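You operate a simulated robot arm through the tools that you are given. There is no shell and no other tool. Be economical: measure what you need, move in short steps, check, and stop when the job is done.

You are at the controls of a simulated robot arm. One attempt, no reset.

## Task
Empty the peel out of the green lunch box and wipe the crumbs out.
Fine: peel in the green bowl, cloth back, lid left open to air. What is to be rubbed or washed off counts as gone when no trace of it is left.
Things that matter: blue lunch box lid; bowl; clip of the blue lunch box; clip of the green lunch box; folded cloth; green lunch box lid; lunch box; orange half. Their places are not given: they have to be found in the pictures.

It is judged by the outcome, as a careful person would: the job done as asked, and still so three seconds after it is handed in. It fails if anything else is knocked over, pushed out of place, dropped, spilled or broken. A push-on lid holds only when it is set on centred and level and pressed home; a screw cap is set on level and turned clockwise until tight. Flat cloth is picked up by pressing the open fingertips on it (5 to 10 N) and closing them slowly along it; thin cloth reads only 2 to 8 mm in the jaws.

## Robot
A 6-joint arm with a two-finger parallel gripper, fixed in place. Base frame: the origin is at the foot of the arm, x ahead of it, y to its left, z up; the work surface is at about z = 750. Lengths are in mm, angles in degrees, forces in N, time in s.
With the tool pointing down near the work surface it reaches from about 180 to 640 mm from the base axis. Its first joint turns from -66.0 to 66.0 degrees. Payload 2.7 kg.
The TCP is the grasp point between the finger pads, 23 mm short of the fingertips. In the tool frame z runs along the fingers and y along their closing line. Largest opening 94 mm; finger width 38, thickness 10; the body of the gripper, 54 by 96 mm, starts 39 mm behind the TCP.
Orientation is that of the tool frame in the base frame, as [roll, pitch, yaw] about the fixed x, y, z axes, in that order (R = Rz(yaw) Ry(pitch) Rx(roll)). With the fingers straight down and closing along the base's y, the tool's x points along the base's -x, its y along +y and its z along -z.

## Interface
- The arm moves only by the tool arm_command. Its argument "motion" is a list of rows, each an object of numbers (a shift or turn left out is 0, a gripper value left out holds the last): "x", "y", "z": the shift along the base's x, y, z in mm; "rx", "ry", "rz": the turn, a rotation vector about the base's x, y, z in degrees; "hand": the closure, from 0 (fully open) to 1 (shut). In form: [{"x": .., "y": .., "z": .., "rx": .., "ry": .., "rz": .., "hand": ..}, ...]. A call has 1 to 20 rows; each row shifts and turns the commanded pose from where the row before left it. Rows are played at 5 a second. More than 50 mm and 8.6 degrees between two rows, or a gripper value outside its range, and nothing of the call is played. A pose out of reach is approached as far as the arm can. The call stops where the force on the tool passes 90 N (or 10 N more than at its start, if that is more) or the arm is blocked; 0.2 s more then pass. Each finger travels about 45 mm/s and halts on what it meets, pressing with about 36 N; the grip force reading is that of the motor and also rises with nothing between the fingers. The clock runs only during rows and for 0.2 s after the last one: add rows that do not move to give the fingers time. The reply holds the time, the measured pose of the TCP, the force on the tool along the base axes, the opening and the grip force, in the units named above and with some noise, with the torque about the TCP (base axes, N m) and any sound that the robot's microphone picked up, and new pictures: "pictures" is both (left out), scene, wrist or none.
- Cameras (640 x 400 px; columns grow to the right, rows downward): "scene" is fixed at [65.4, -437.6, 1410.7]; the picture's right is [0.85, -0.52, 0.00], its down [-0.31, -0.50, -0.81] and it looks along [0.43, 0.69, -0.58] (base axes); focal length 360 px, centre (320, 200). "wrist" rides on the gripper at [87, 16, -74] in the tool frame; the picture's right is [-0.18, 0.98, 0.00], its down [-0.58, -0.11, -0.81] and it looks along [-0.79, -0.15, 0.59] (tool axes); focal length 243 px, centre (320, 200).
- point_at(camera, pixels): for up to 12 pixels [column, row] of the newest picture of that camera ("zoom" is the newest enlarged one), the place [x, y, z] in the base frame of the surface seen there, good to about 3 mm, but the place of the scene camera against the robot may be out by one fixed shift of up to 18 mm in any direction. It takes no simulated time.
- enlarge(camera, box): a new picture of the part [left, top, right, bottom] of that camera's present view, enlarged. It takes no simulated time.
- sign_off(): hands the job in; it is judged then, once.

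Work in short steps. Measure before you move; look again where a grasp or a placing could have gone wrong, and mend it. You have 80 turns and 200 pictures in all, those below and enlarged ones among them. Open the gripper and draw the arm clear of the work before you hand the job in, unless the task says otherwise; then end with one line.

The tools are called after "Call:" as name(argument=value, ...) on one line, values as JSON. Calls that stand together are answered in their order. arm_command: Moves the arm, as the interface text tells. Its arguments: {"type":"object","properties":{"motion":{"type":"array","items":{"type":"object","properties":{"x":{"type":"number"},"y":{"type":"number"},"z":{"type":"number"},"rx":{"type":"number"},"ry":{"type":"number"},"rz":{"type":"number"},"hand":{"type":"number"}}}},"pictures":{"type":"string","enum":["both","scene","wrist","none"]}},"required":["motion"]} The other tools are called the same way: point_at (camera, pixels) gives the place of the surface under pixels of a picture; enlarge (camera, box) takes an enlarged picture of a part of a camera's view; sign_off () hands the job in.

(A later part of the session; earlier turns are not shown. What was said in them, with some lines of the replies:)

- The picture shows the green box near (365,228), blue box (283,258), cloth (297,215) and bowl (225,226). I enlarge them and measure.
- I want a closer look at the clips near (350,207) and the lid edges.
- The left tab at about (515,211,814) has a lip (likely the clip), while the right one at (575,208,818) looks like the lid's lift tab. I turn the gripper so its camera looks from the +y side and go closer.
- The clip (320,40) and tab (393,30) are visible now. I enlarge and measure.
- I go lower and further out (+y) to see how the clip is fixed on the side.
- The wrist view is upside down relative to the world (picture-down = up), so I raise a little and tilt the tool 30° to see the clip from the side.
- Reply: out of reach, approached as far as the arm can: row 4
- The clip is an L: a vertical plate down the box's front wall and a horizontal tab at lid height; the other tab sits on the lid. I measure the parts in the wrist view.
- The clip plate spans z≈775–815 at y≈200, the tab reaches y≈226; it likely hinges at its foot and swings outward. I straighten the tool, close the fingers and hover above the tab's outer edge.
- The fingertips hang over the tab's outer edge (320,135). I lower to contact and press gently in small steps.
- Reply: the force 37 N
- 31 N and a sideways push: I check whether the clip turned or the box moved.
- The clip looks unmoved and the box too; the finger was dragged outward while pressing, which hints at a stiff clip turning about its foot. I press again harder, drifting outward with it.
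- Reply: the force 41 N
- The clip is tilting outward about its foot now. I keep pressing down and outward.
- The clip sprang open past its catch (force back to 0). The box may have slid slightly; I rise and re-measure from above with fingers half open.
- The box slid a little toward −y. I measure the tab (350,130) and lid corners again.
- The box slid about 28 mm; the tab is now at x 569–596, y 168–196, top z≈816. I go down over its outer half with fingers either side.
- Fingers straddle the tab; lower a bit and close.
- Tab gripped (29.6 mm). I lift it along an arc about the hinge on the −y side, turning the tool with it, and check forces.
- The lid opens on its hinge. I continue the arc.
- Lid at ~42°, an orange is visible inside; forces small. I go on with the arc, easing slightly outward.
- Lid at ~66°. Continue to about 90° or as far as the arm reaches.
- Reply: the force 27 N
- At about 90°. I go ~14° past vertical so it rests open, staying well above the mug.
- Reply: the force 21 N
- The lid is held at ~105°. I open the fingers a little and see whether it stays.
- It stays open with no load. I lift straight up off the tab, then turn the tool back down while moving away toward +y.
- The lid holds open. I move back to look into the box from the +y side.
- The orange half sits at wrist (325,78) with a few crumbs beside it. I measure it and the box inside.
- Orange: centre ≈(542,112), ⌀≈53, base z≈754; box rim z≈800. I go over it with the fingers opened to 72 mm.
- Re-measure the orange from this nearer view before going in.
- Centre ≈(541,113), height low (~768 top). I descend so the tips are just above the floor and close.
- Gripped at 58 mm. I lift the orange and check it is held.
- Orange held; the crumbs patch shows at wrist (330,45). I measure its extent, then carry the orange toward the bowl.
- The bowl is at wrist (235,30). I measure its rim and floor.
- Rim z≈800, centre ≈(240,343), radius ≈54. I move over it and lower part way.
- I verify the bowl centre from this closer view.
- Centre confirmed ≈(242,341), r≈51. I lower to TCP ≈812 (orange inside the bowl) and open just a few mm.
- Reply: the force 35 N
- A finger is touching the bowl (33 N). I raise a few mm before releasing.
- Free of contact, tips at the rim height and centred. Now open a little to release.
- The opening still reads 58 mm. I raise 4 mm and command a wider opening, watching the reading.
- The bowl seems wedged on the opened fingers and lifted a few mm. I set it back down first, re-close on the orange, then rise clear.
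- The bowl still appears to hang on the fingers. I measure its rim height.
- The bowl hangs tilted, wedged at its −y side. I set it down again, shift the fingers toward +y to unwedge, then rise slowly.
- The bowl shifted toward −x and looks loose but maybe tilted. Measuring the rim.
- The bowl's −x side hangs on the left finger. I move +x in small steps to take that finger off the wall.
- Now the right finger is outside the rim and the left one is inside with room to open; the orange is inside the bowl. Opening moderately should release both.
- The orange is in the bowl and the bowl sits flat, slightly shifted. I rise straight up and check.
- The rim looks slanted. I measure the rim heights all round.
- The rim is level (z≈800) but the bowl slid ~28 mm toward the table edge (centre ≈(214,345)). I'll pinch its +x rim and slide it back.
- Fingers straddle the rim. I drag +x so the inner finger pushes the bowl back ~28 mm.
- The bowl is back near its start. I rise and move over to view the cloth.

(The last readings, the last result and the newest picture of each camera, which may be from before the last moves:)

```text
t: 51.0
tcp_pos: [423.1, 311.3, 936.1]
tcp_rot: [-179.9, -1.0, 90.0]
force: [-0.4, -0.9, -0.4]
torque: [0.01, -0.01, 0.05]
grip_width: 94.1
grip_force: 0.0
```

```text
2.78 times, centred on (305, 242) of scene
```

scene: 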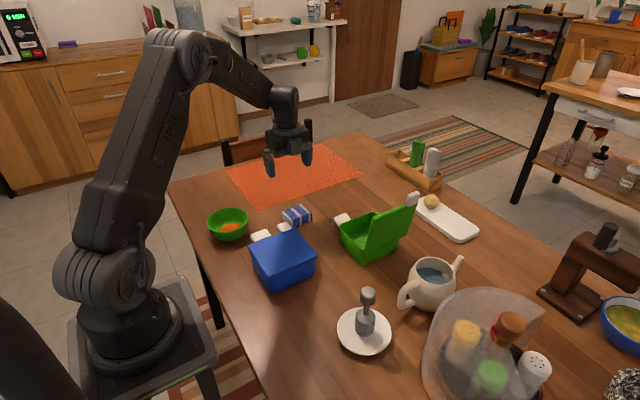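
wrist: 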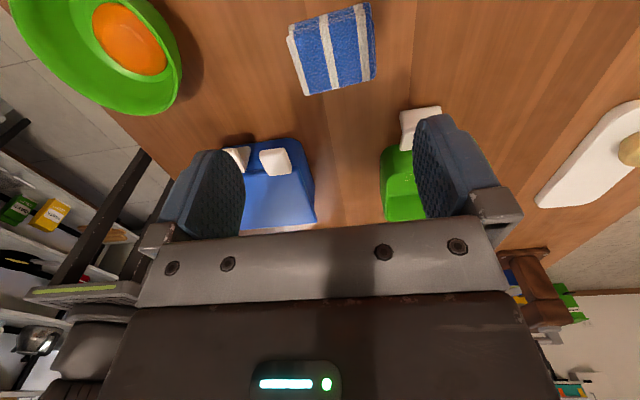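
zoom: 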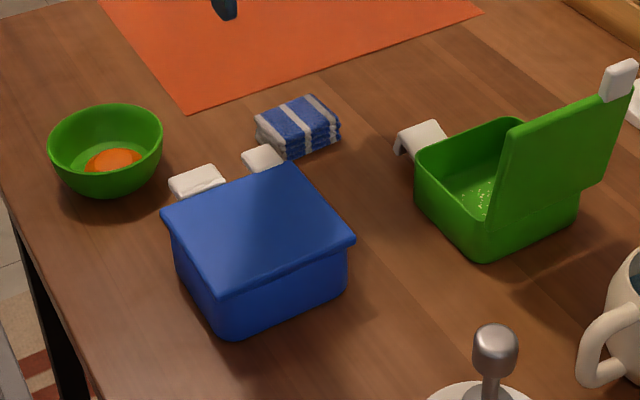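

Bowl is fine. I measure the cloth corners (wrist picture around (335,50)).

Call:
point_at(camera="wrist", pixels=[[291, 38], [307, 93], [374, 77], [368, 10], [332, 50], [290, 28], [350, 20], [340, 86]])

Call:
enlarge(camera="scene", box=[275, 195, 325, 235])

```text
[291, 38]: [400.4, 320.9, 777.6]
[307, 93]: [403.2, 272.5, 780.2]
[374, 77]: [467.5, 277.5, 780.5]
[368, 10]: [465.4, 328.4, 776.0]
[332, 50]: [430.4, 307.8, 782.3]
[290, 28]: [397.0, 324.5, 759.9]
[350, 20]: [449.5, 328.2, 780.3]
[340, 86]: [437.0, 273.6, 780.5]
```

```text
10.00 times, centred on (300, 215) of scene
```

zoom: 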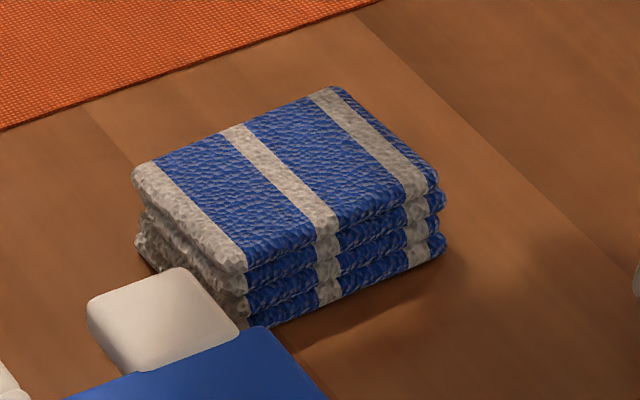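

Cloth: x 400–467, y 272–328, z 750–780, centre (434,300). I go over it and grip its sides low, leaving ~10 mm below the tips.

Call:
arm_command(motion=[{"x": 11, "y": -11, "z": -40}, {"z": -45}, {"z": -40}, {"z": -25}, {}])

Call:
enlarge(camera="scene", box=[260, 150, 340, 240])

```text
t: 52.2
tcp_pos: [434.3, 300.8, 787.4]
tcp_rot: [180.0, -1.1, 90.0]
force: [-0.9, -0.4, -0.9]
torque: [-0.02, 0.02, 0.0]
grip_width: 94.0
grip_force: 0.1
```

scene: 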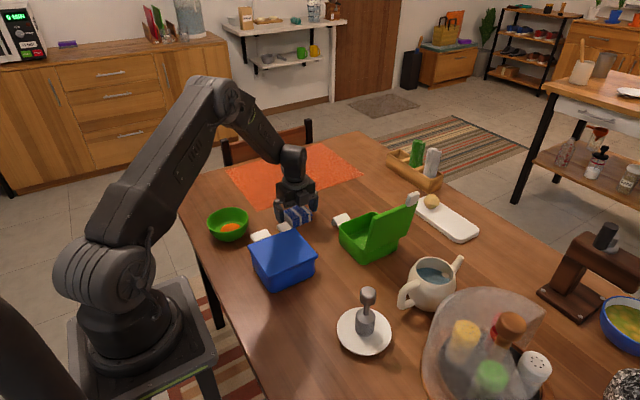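
wrist: 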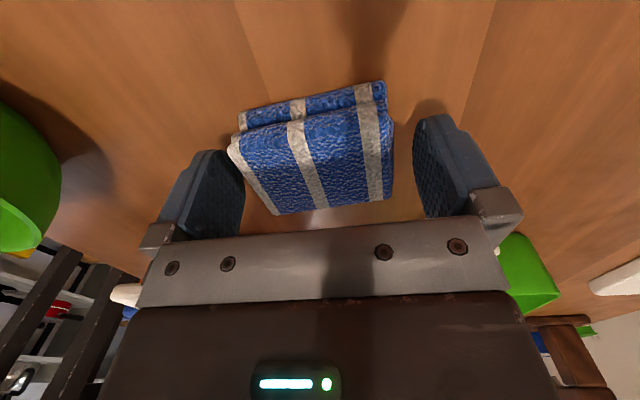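

```text
4.44 times, centred on (300, 195) of scene
```

zoom: 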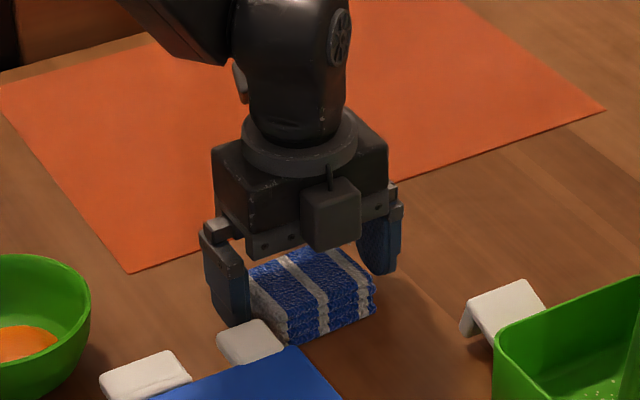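

Straddling the cloth. I turn +4° to align, and close slowly.

Call:
arm_command(motion=[{"rz": 4, "z": -2}, {"hand": 0.15}, {"hand": 0.25}, {"hand": 0.35}, {"hand": 0.4}, {}], pictures="wrist")

```text
t: 53.6
tcp_pos: [434.5, 300.9, 784.1]
tcp_rot: [-180.0, -1.0, 93.9]
force: [-0.7, 0.4, -0.8]
torque: [0.02, -0.01, -0.01]
grip_width: 73.8
grip_force: 36.4
```

wrist: 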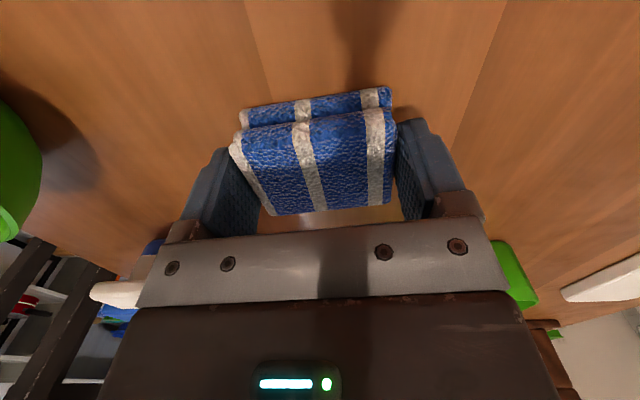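

Gripped at 74 mm. Lift and check.

Call:
arm_command(motion=[{"z": 15}, {"z": 30}, {"z": 40}, {"z": 45}, {}])

Call:
enlarge(camera="scene", box=[240, 110, 360, 240])

```text
t: 54.8
tcp_pos: [434.7, 300.6, 916.2]
tcp_rot: [-180.0, -1.1, 94.0]
force: [0.1, -0.2, 0.1]
torque: [-0.02, 0.01, 0.02]
grip_width: 74.5
grip_force: 35.7
```

scene: 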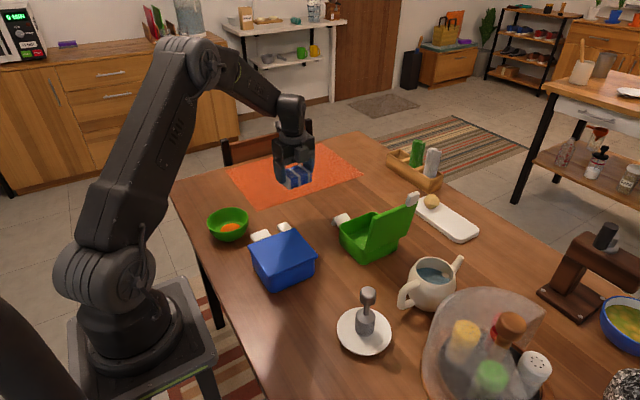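
wrist: 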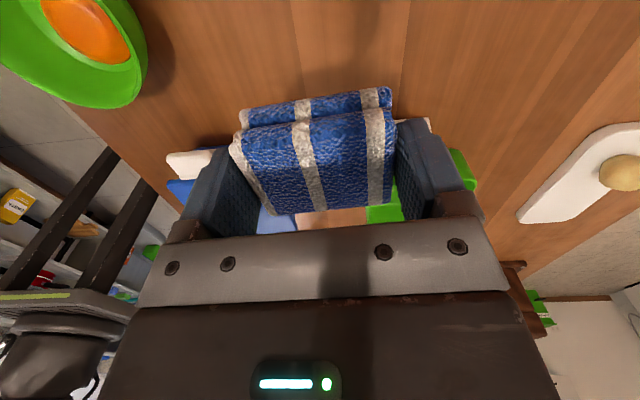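

```text
3.08 times, centred on (300, 175) of scene
```

zoom: 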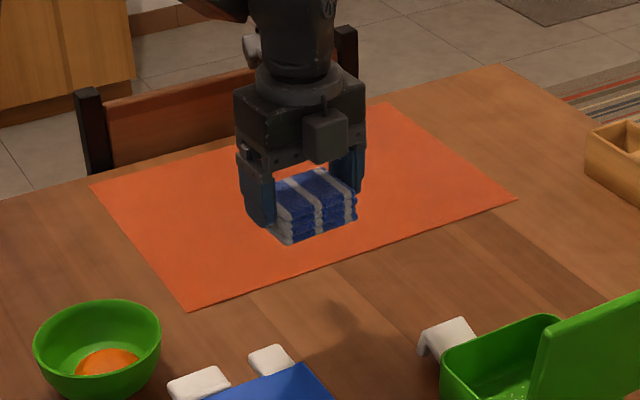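

Cloth held firmly. I carry it over the box centre (543,107), squaring the yaw to the box.

Call:
arm_command(motion=[{"x": 22, "y": -38, "rz": -2}, {"x": 22, "y": -38, "rz": -2}, {"x": 22, "y": -39}, {"x": 22, "y": -39}, {"x": 20, "y": -38}, {"z": -30}, {}])

Call:
enlarge(camera="scene", box=[310, 130, 430, 270])

Call:
enlarge(camera="wrist", box=[160, 0, 480, 220])

```text
t: 56.4
tcp_pos: [541.4, 110.2, 884.7]
tcp_rot: [-180.0, -1.0, 89.9]
force: [-0.2, -0.2, 0.3]
torque: [0.01, 0.03, -0.01]
grip_width: 73.9
grip_force: 36.5
```

scene: 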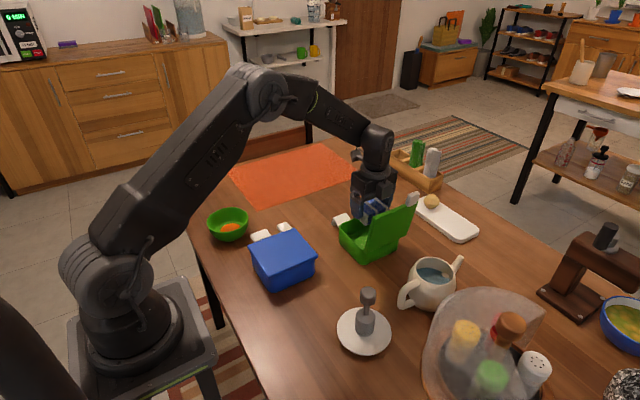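
wrist: 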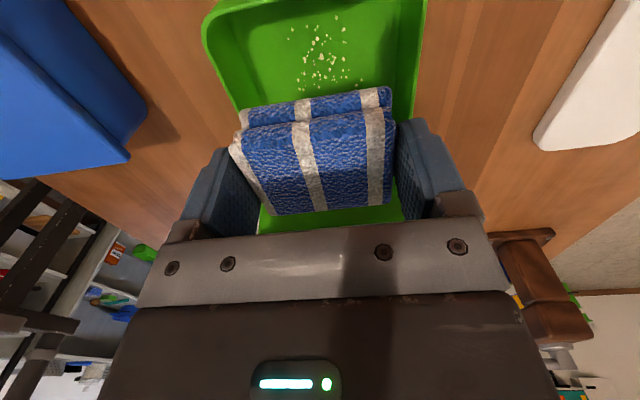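

```text
2.86 times, centred on (370, 200) of scene
```

zoom: 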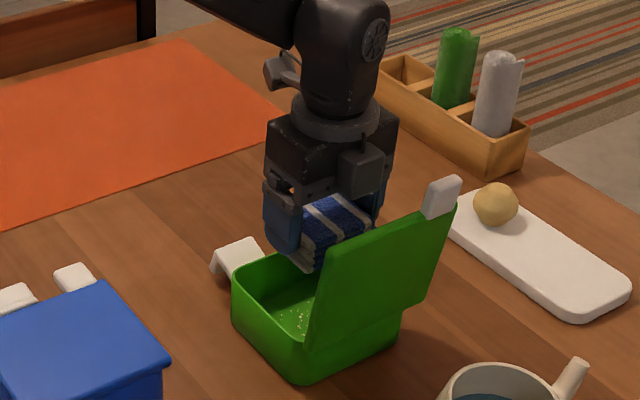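

```text
1.82 times, centred on (320, 110) of wrist
```

zoom: 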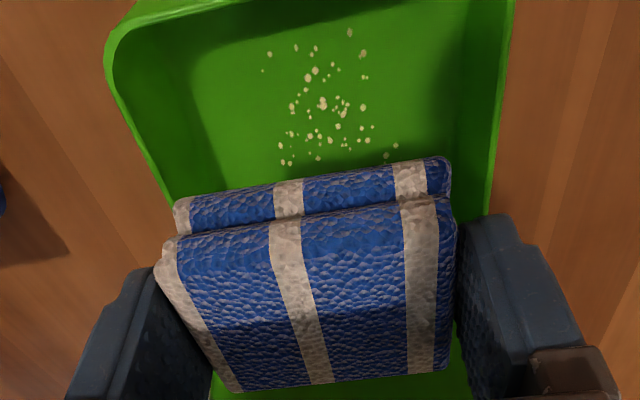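

I verify crumb extents and box walls from here.

Call:
point_at(camera="wrist", pixels=[[291, 39], [335, 16], [342, 25], [301, 89], [358, 84], [343, 42], [208, 20], [425, 15], [413, 100], [232, 92], [260, 60], [395, 60]])

```text
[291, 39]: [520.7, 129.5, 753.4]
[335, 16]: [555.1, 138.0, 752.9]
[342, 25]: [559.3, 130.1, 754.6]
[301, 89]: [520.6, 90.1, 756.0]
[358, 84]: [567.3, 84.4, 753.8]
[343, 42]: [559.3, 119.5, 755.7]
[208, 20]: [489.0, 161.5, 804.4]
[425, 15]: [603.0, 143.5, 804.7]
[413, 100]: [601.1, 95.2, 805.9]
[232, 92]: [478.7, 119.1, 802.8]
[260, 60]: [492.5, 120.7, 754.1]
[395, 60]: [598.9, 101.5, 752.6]
```

Crumbs lie in x 520–567, y 78–138. I lower the cloth to just above the floor, then press gently.

Call:
arm_command(motion=[{"x": 2, "y": -2, "z": -40}, {"z": -30}, {"z": -12}, {}], pictures="wrist")

```text
t: 57.4
tcp_pos: [544.3, 107.8, 802.1]
tcp_rot: [-180.0, -1.0, 90.0]
force: [0.3, 0.5, -0.1]
torque: [0.01, 0.02, 0.0]
grip_width: 74.0
grip_force: 36.0
```

wrist: 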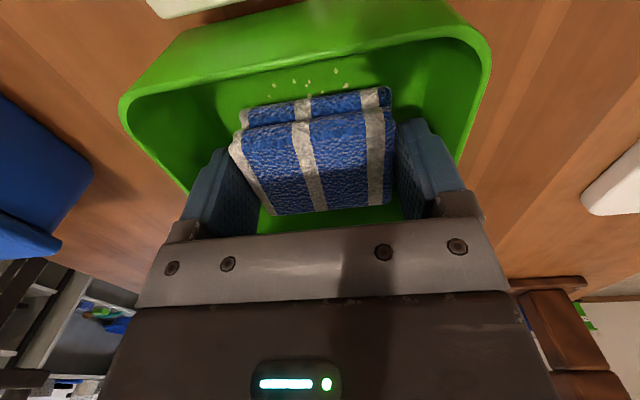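

No wall contact. Now lower onto the floor in small steps.

Call:
arm_command(motion=[{"z": -8}, {"z": -4}, {"z": -2}, {}], pictures="none")

```text
t: 58.4
tcp_pos: [543.9, 107.8, 788.7]
tcp_rot: [-179.9, -1.0, 90.0]
force: [-3.8, 0.4, 7.8]
torque: [-0.04, 0.2, 0.01]
grip_width: 73.9
grip_force: 36.4
```

Pressing ~8 N on the floor. I rub back and forth in y and x within the walls.

Call:
arm_command(motion=[{"y": 5}, {"y": 5}, {"y": -5}, {"y": -5}, {"y": -5}, {"y": -5}, {"x": 4}, {"y": 5}, {"y": 5}, {"y": 5}, {"y": 5}, {"x": -8}, {"y": -5}, {"y": -5}, {"y": -5}, {"y": -5}, {"y": 5}, {"y": 5}, {"x": 4}], pictures="none")

Call:
arm_command(motion=[{"z": 15}, {"z": 40}, {"z": 45}, {}])

Call:
enlarge(camera="wrist", box=[180, 0, 440, 130])

Call:
enlarge(camera="scene", box=[310, 170, 430, 270])

```text
t: 62.4
tcp_pos: [544.8, 107.1, 790.2]
tcp_rot: [-179.9, -1.0, 90.1]
force: [-3.5, -0.2, 4.2]
torque: [-0.03, -0.03, 0.0]
grip_width: 74.4
grip_force: 35.8
```

```text
t: 63.4
tcp_pos: [541.7, 109.4, 891.5]
tcp_rot: [-179.9, -0.9, 90.0]
force: [-0.5, 0.0, -0.6]
torque: [0.01, 0.02, 0.01]
grip_width: 74.0
grip_force: 36.1
```

scene: 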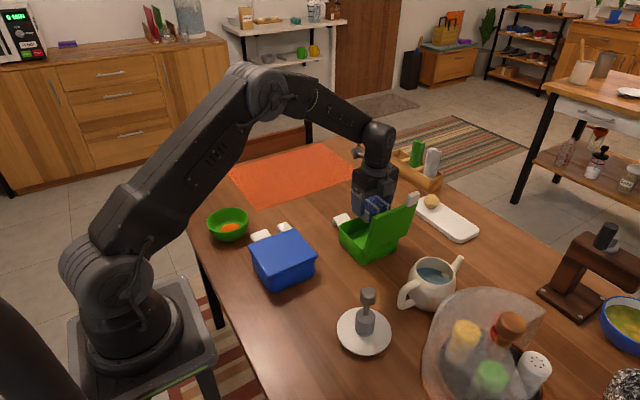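
wrist: 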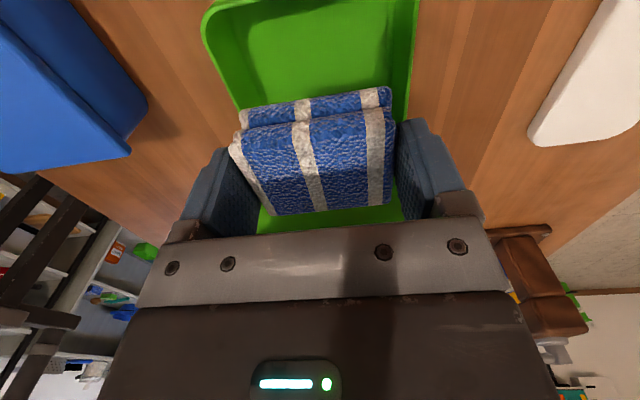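

```text
2.46 times, centred on (310, 65) of wrist
```

zoom: 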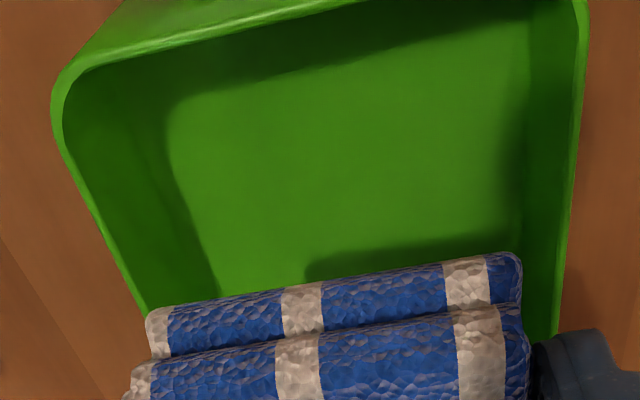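

```text
4.00 times, centred on (370, 220) of scene
```

zoom: 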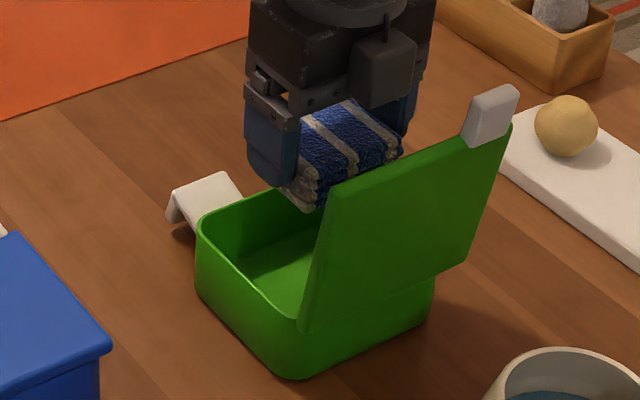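

The visible floor is clean. I move back (+y, up) on the way to check the rest of the floor.

Call:
arm_command(motion=[{"y": 40, "z": 40}, {"y": 40, "z": 40}, {}], pictures="wrist")

Call:
enlarge(camera="wrist", box=[240, 0, 400, 130])

```text
refused: row 1 steps farther than a row can; nothing moved
```

```text
3.08 times, centred on (320, 65) of wrist
```

zoom: 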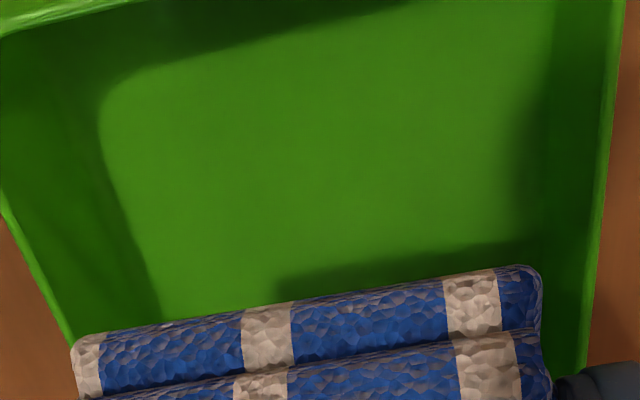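

Step was too long; I use shorter ones.

Call:
arm_command(motion=[{"y": 25, "z": 30}, {"y": 25, "z": 30}, {"y": 25, "z": 30}, {}], pictures="wrist")

Call:
enlarge(camera="wrist", box=[240, 0, 400, 130])

```text
t: 64.4
tcp_pos: [545.0, 182.7, 980.7]
tcp_rot: [180.0, -1.0, 90.0]
force: [0.0, 0.0, -0.3]
torque: [0.0, -0.02, 0.02]
grip_width: 74.2
grip_force: 36.2
```

wrist: 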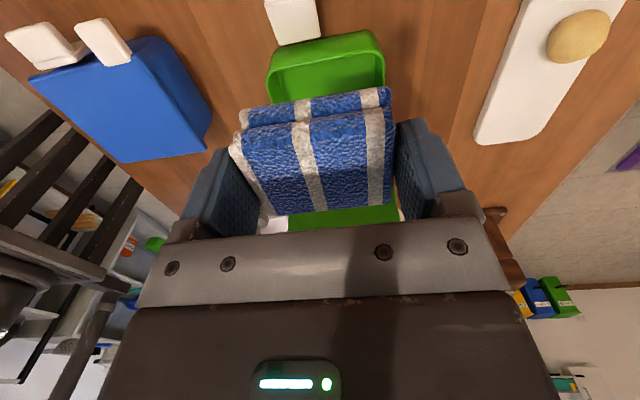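

```text
3.08 times, centred on (320, 65) of wrist
```

zoom: 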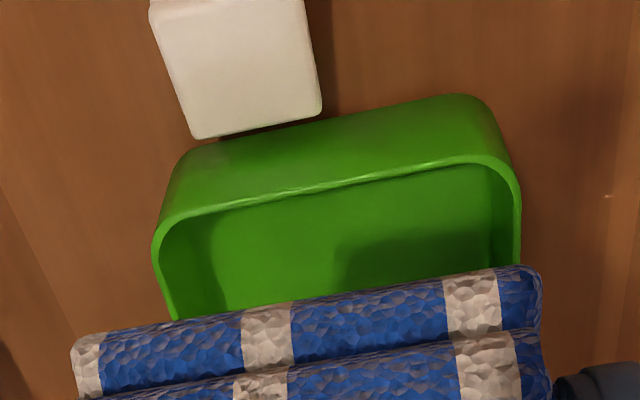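

The cloth hides the hinge side; from y≈130 and z≈1000 the camera should see the whole floor.

Call:
arm_command(motion=[{"y": -25, "z": 12}, {"y": -25, "z": 12}, {}], pictures="wrist")

Call:
enlarge(camera="wrist", box=[250, 0, 400, 100])

```text
t: 65.2
tcp_pos: [543.2, 133.8, 1002.6]
tcp_rot: [180.0, -1.0, 90.0]
force: [0.7, -0.5, -0.4]
torque: [-0.02, 0.0, -0.02]
grip_width: 74.3
grip_force: 35.3
```

wrist: 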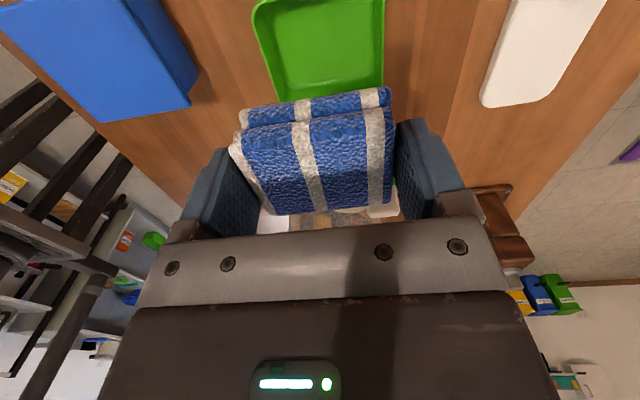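

```text
4.00 times, centred on (325, 50) of wrist
```

zoom: 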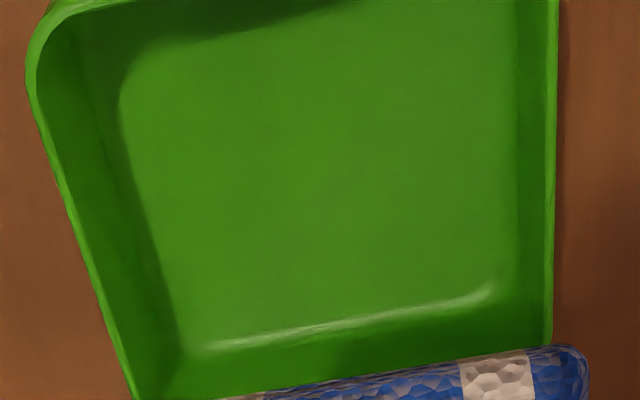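

The whole floor is clean. I take the cloth back to (434.5,301) with the same yaw.

Call:
arm_command(motion=[{"x": -22, "y": 34, "rz": 2}, {"x": -22, "y": 34, "rz": 2}, {"x": -22, "y": 33, "z": -15}, {"x": -22, "y": 33, "z": -15}, {"x": -21, "y": 33, "z": -25}, {"z": -45}, {"z": -45}, {"z": -40}, {}])

```text
t: 67.2
tcp_pos: [434.3, 301.6, 817.6]
tcp_rot: [179.8, -1.0, 94.1]
force: [-0.1, -0.4, -0.9]
torque: [-0.01, 0.01, 0.0]
grip_width: 74.1
grip_force: 36.3
```

scene: 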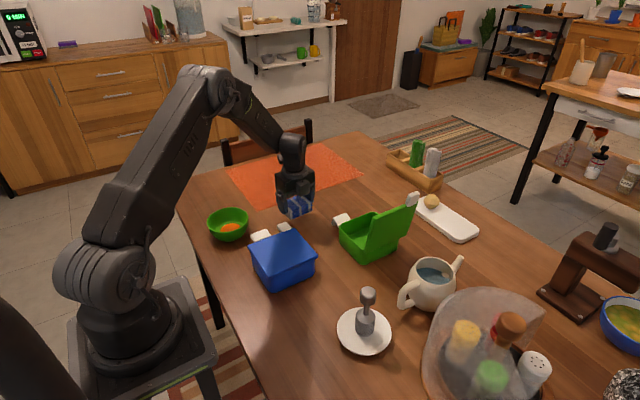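
wrist: 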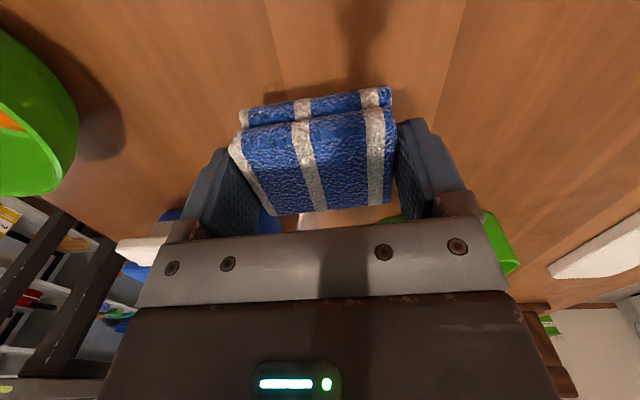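

Above its place. I lower until it rests, then open and rise.

Call:
arm_command(motion=[{"z": -20}, {"z": -9}, {"z": -4}, {}], pictures="none")

```text
t: 68.2
tcp_pos: [435.4, 300.2, 784.3]
tcp_rot: [180.0, -1.0, 93.9]
force: [0.1, -0.4, 0.5]
torque: [-0.01, -0.03, 0.01]
grip_width: 73.9
grip_force: 36.4
```

At the same height as when gripped; release and rise.

Call:
arm_command(motion=[{"hand": 0.2}, {"hand": 0.1}, {"hand": 0}, {}, {"z": 15}, {"z": 40}, {"z": 45}, {"z": 45}, {}])

Call:
enlarge(camera="scene", box=[190, 170, 440, 314])

Call:
point_at(camera="scene", pixels=[[297, 215], [375, 215], [410, 200]])

```text
t: 70.2
tcp_pos: [433.3, 301.0, 929.4]
tcp_rot: [-180.0, -1.0, 94.0]
force: [-0.3, 0.5, 0.2]
torque: [0.01, -0.02, 0.03]
grip_width: 93.9
grip_force: 0.1
```

scene: 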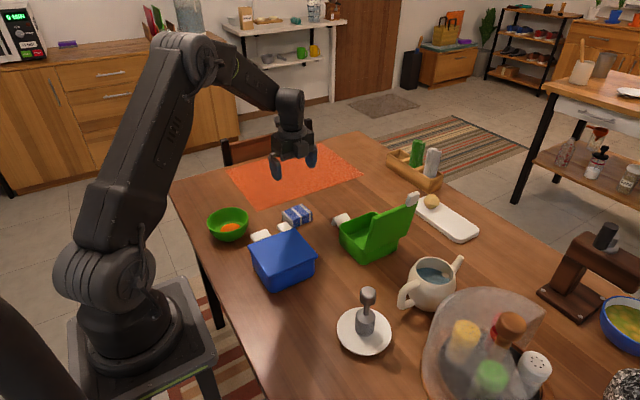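
wrist: 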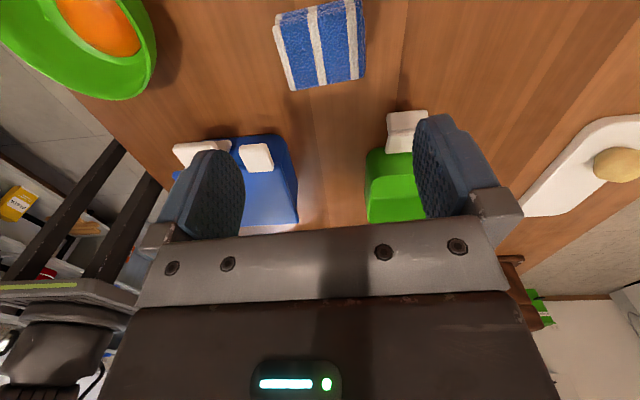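

```text
2.56 times, centred on (315, 242) of scene
```

zoom: 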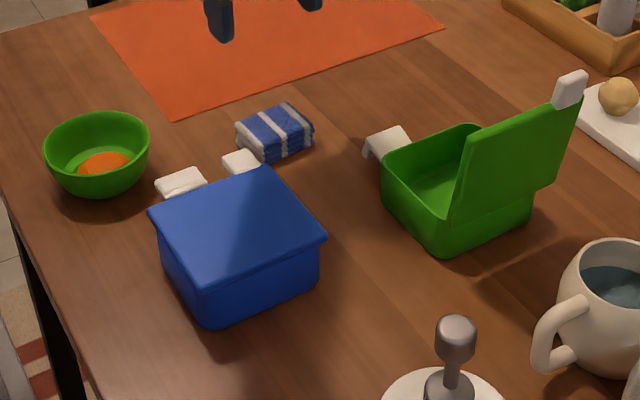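

```text
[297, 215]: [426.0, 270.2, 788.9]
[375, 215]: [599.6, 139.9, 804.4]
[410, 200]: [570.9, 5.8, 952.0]
```

All is in order; only the green box slid ~28 mm when the clip was opened. I'll set it back by pushing its front wall from inside with closed fingers.

Call:
arm_command(motion=[{"x": 22, "y": -37, "rz": -4, "hand": 1}, {"x": 22, "y": -37}, {"x": 22, "y": -37}, {"x": 21, "y": -36}, {"x": 21, "y": -36}, {"z": -45}, {"z": -45}, {"z": -40}, {"z": -8}, {}])

```text
t: 72.4
tcp_pos: [541.8, 117.4, 793.4]
tcp_rot: [-180.0, -1.0, 90.0]
force: [-0.5, 1.2, 0.4]
torque: [0.04, 0.0, 0.02]
grip_width: 0.0
grip_force: 36.0
```

scene: 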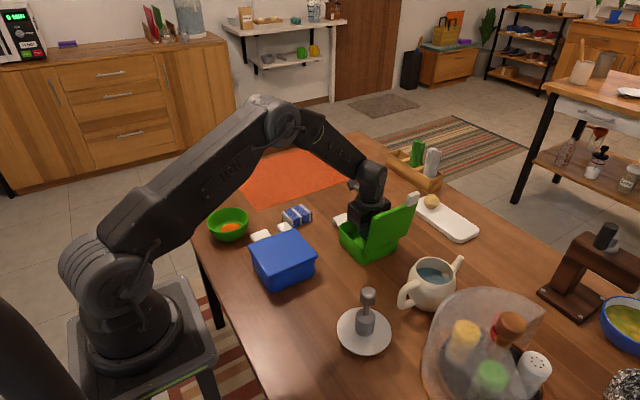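
wrist: 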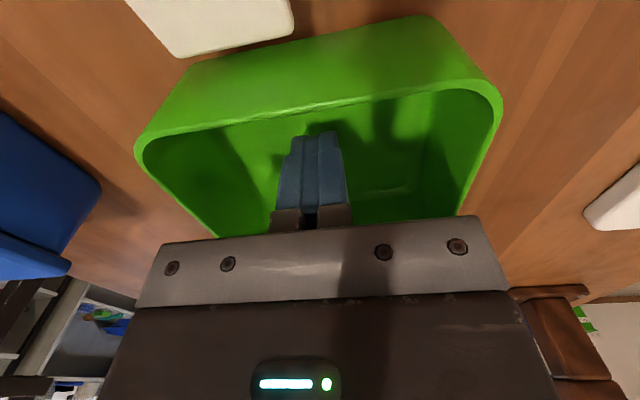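

Fingers are inside, clear of the walls. I push slowly toward +y until the box has moved about 27 mm.

Call:
arm_command(motion=[{"y": 4}, {"y": 4}, {"y": 4}, {"y": 4}, {"y": 4}, {"y": 4}, {"y": 3}, {"y": 3}, {"y": 3}, {"y": 3}, {}])

Call:
point_at(camera="scene", pixels=[[342, 217], [410, 200], [410, 205]])

Call:
enlarge(camera="scene", box=[310, 170, 430, 270])

```text
t: 74.8
tcp_pos: [541.3, 153.6, 792.1]
tcp_rot: [-180.0, -1.0, 90.0]
force: [-0.7, -3.6, 1.3]
torque: [0.06, -0.02, 0.01]
grip_width: 0.1
grip_force: 36.6
```

scene: 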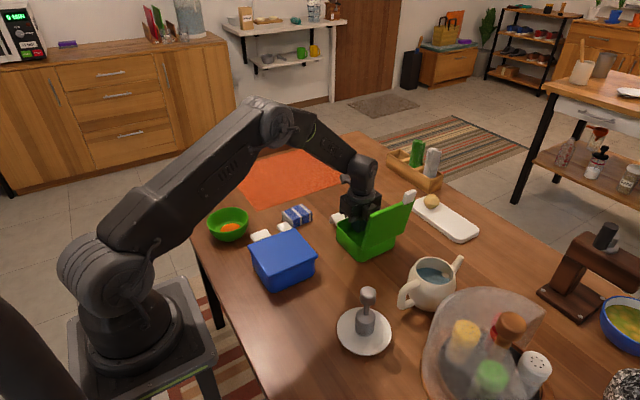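
wrist: 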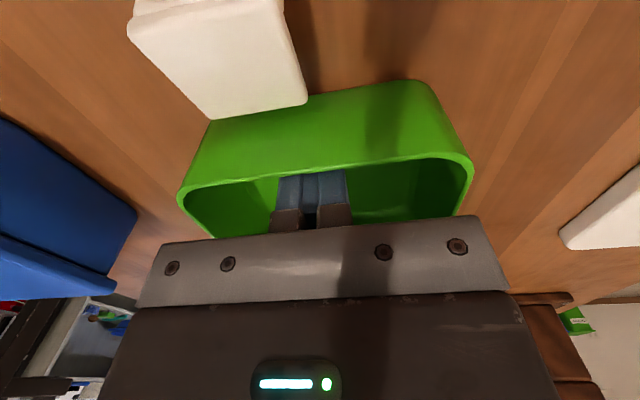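

```text
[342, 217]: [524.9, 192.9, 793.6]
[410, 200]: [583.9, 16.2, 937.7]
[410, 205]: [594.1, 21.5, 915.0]
```

```text
4.00 times, centred on (370, 220) of scene
```

zoom: 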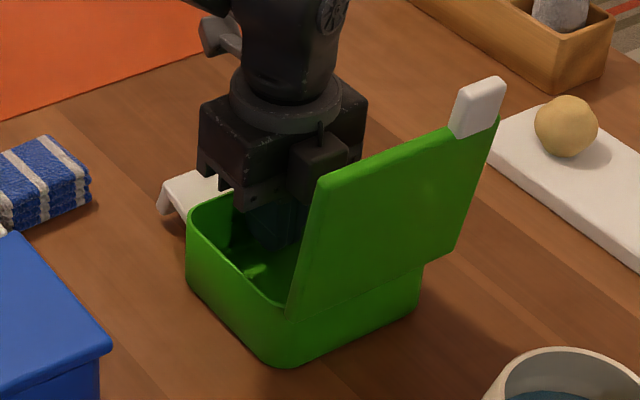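

It moved ~12 mm and the lid stays steady. About 15 mm more.

Call:
arm_command(motion=[{"y": 3}, {"y": 3}, {"y": 3}, {"y": 3}, {"y": 3}, {}, {"y": -6}, {"y": -4, "z": 20}, {"z": 40}, {"z": 45}, {"z": 40, "y": 20}, {"z": 30, "y": 30}, {}])

Call:
enlarge(camera="wrist", box=[240, 0, 440, 140])

Call:
enlarge(camera="scene", box=[310, 170, 430, 270])

```text
t: 77.6
tcp_pos: [543.5, 206.9, 967.5]
tcp_rot: [180.0, -1.0, 90.0]
force: [-0.3, 1.2, 0.1]
torque: [0.01, 0.02, -0.04]
grip_width: 0.1
grip_force: 35.9
```

scene: 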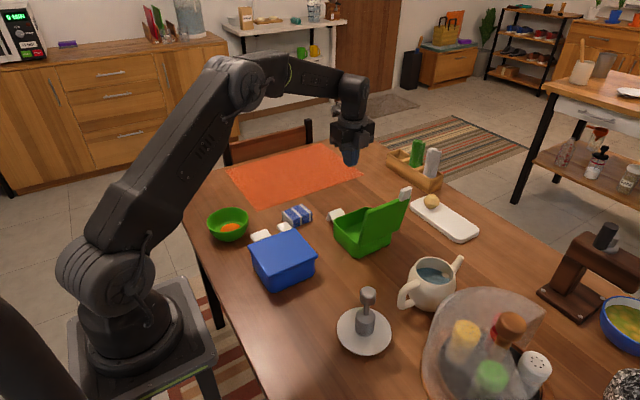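
wrist: 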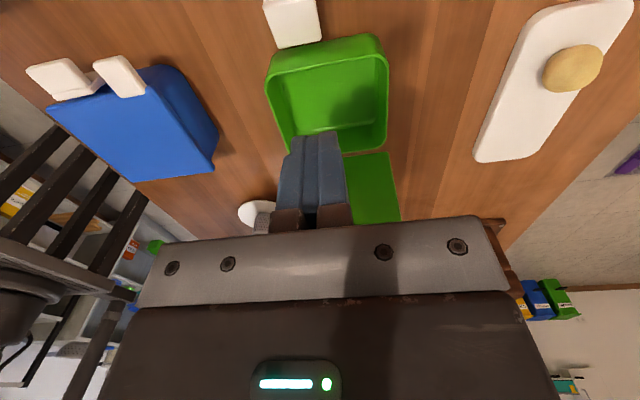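

```text
2.86 times, centred on (340, 70) of wrist
```

zoom: 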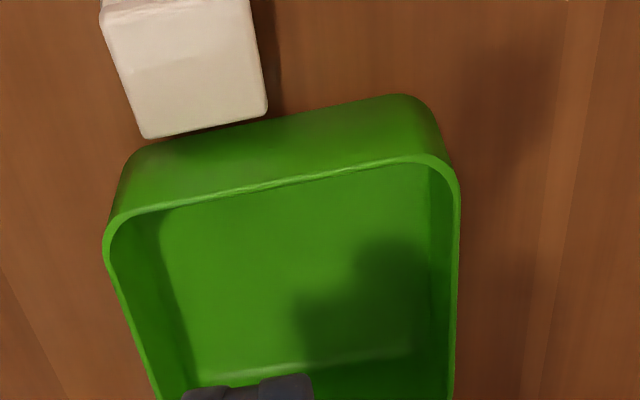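

```text
4.00 times, centred on (370, 220) of scene
```

zoom: 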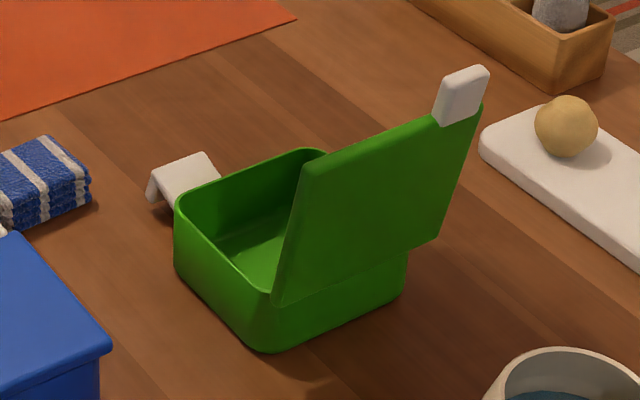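

The box is back about where it stood, clean and open. I open the gripper and draw the arm clear upward.

Call:
arm_command(motion=[{"z": 40, "hand": 0.5}, {"z": 40, "hand": 0}, {"x": -45}, {"x": -45}, {"x": -45}, {"x": -45}, {}, {}], pictures="scene")

```text
t: 79.4
tcp_pos: [362.6, 208.2, 1047.3]
tcp_rot: [-179.9, -1.1, 90.0]
force: [-0.3, 0.3, -1.3]
torque: [-0.03, -0.02, 0.0]
grip_width: 93.9
grip_force: 0.0
```

scene: 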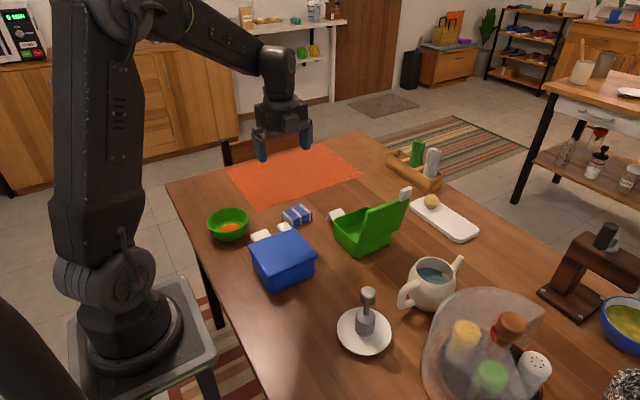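

Everything stands as asked: peel in the bowl (228,228), cloth at (297,215), lid open, arm clear. Handing in.

Call:
sign_off()

```text
The job is handed in.
```

The peel is in the green bowl, the lunch box is wiped clean with its lid left open, and the cloth is back in its place. The bowl and the green box both slid about 28 mm during the work; I pushed each back to about where it stood.
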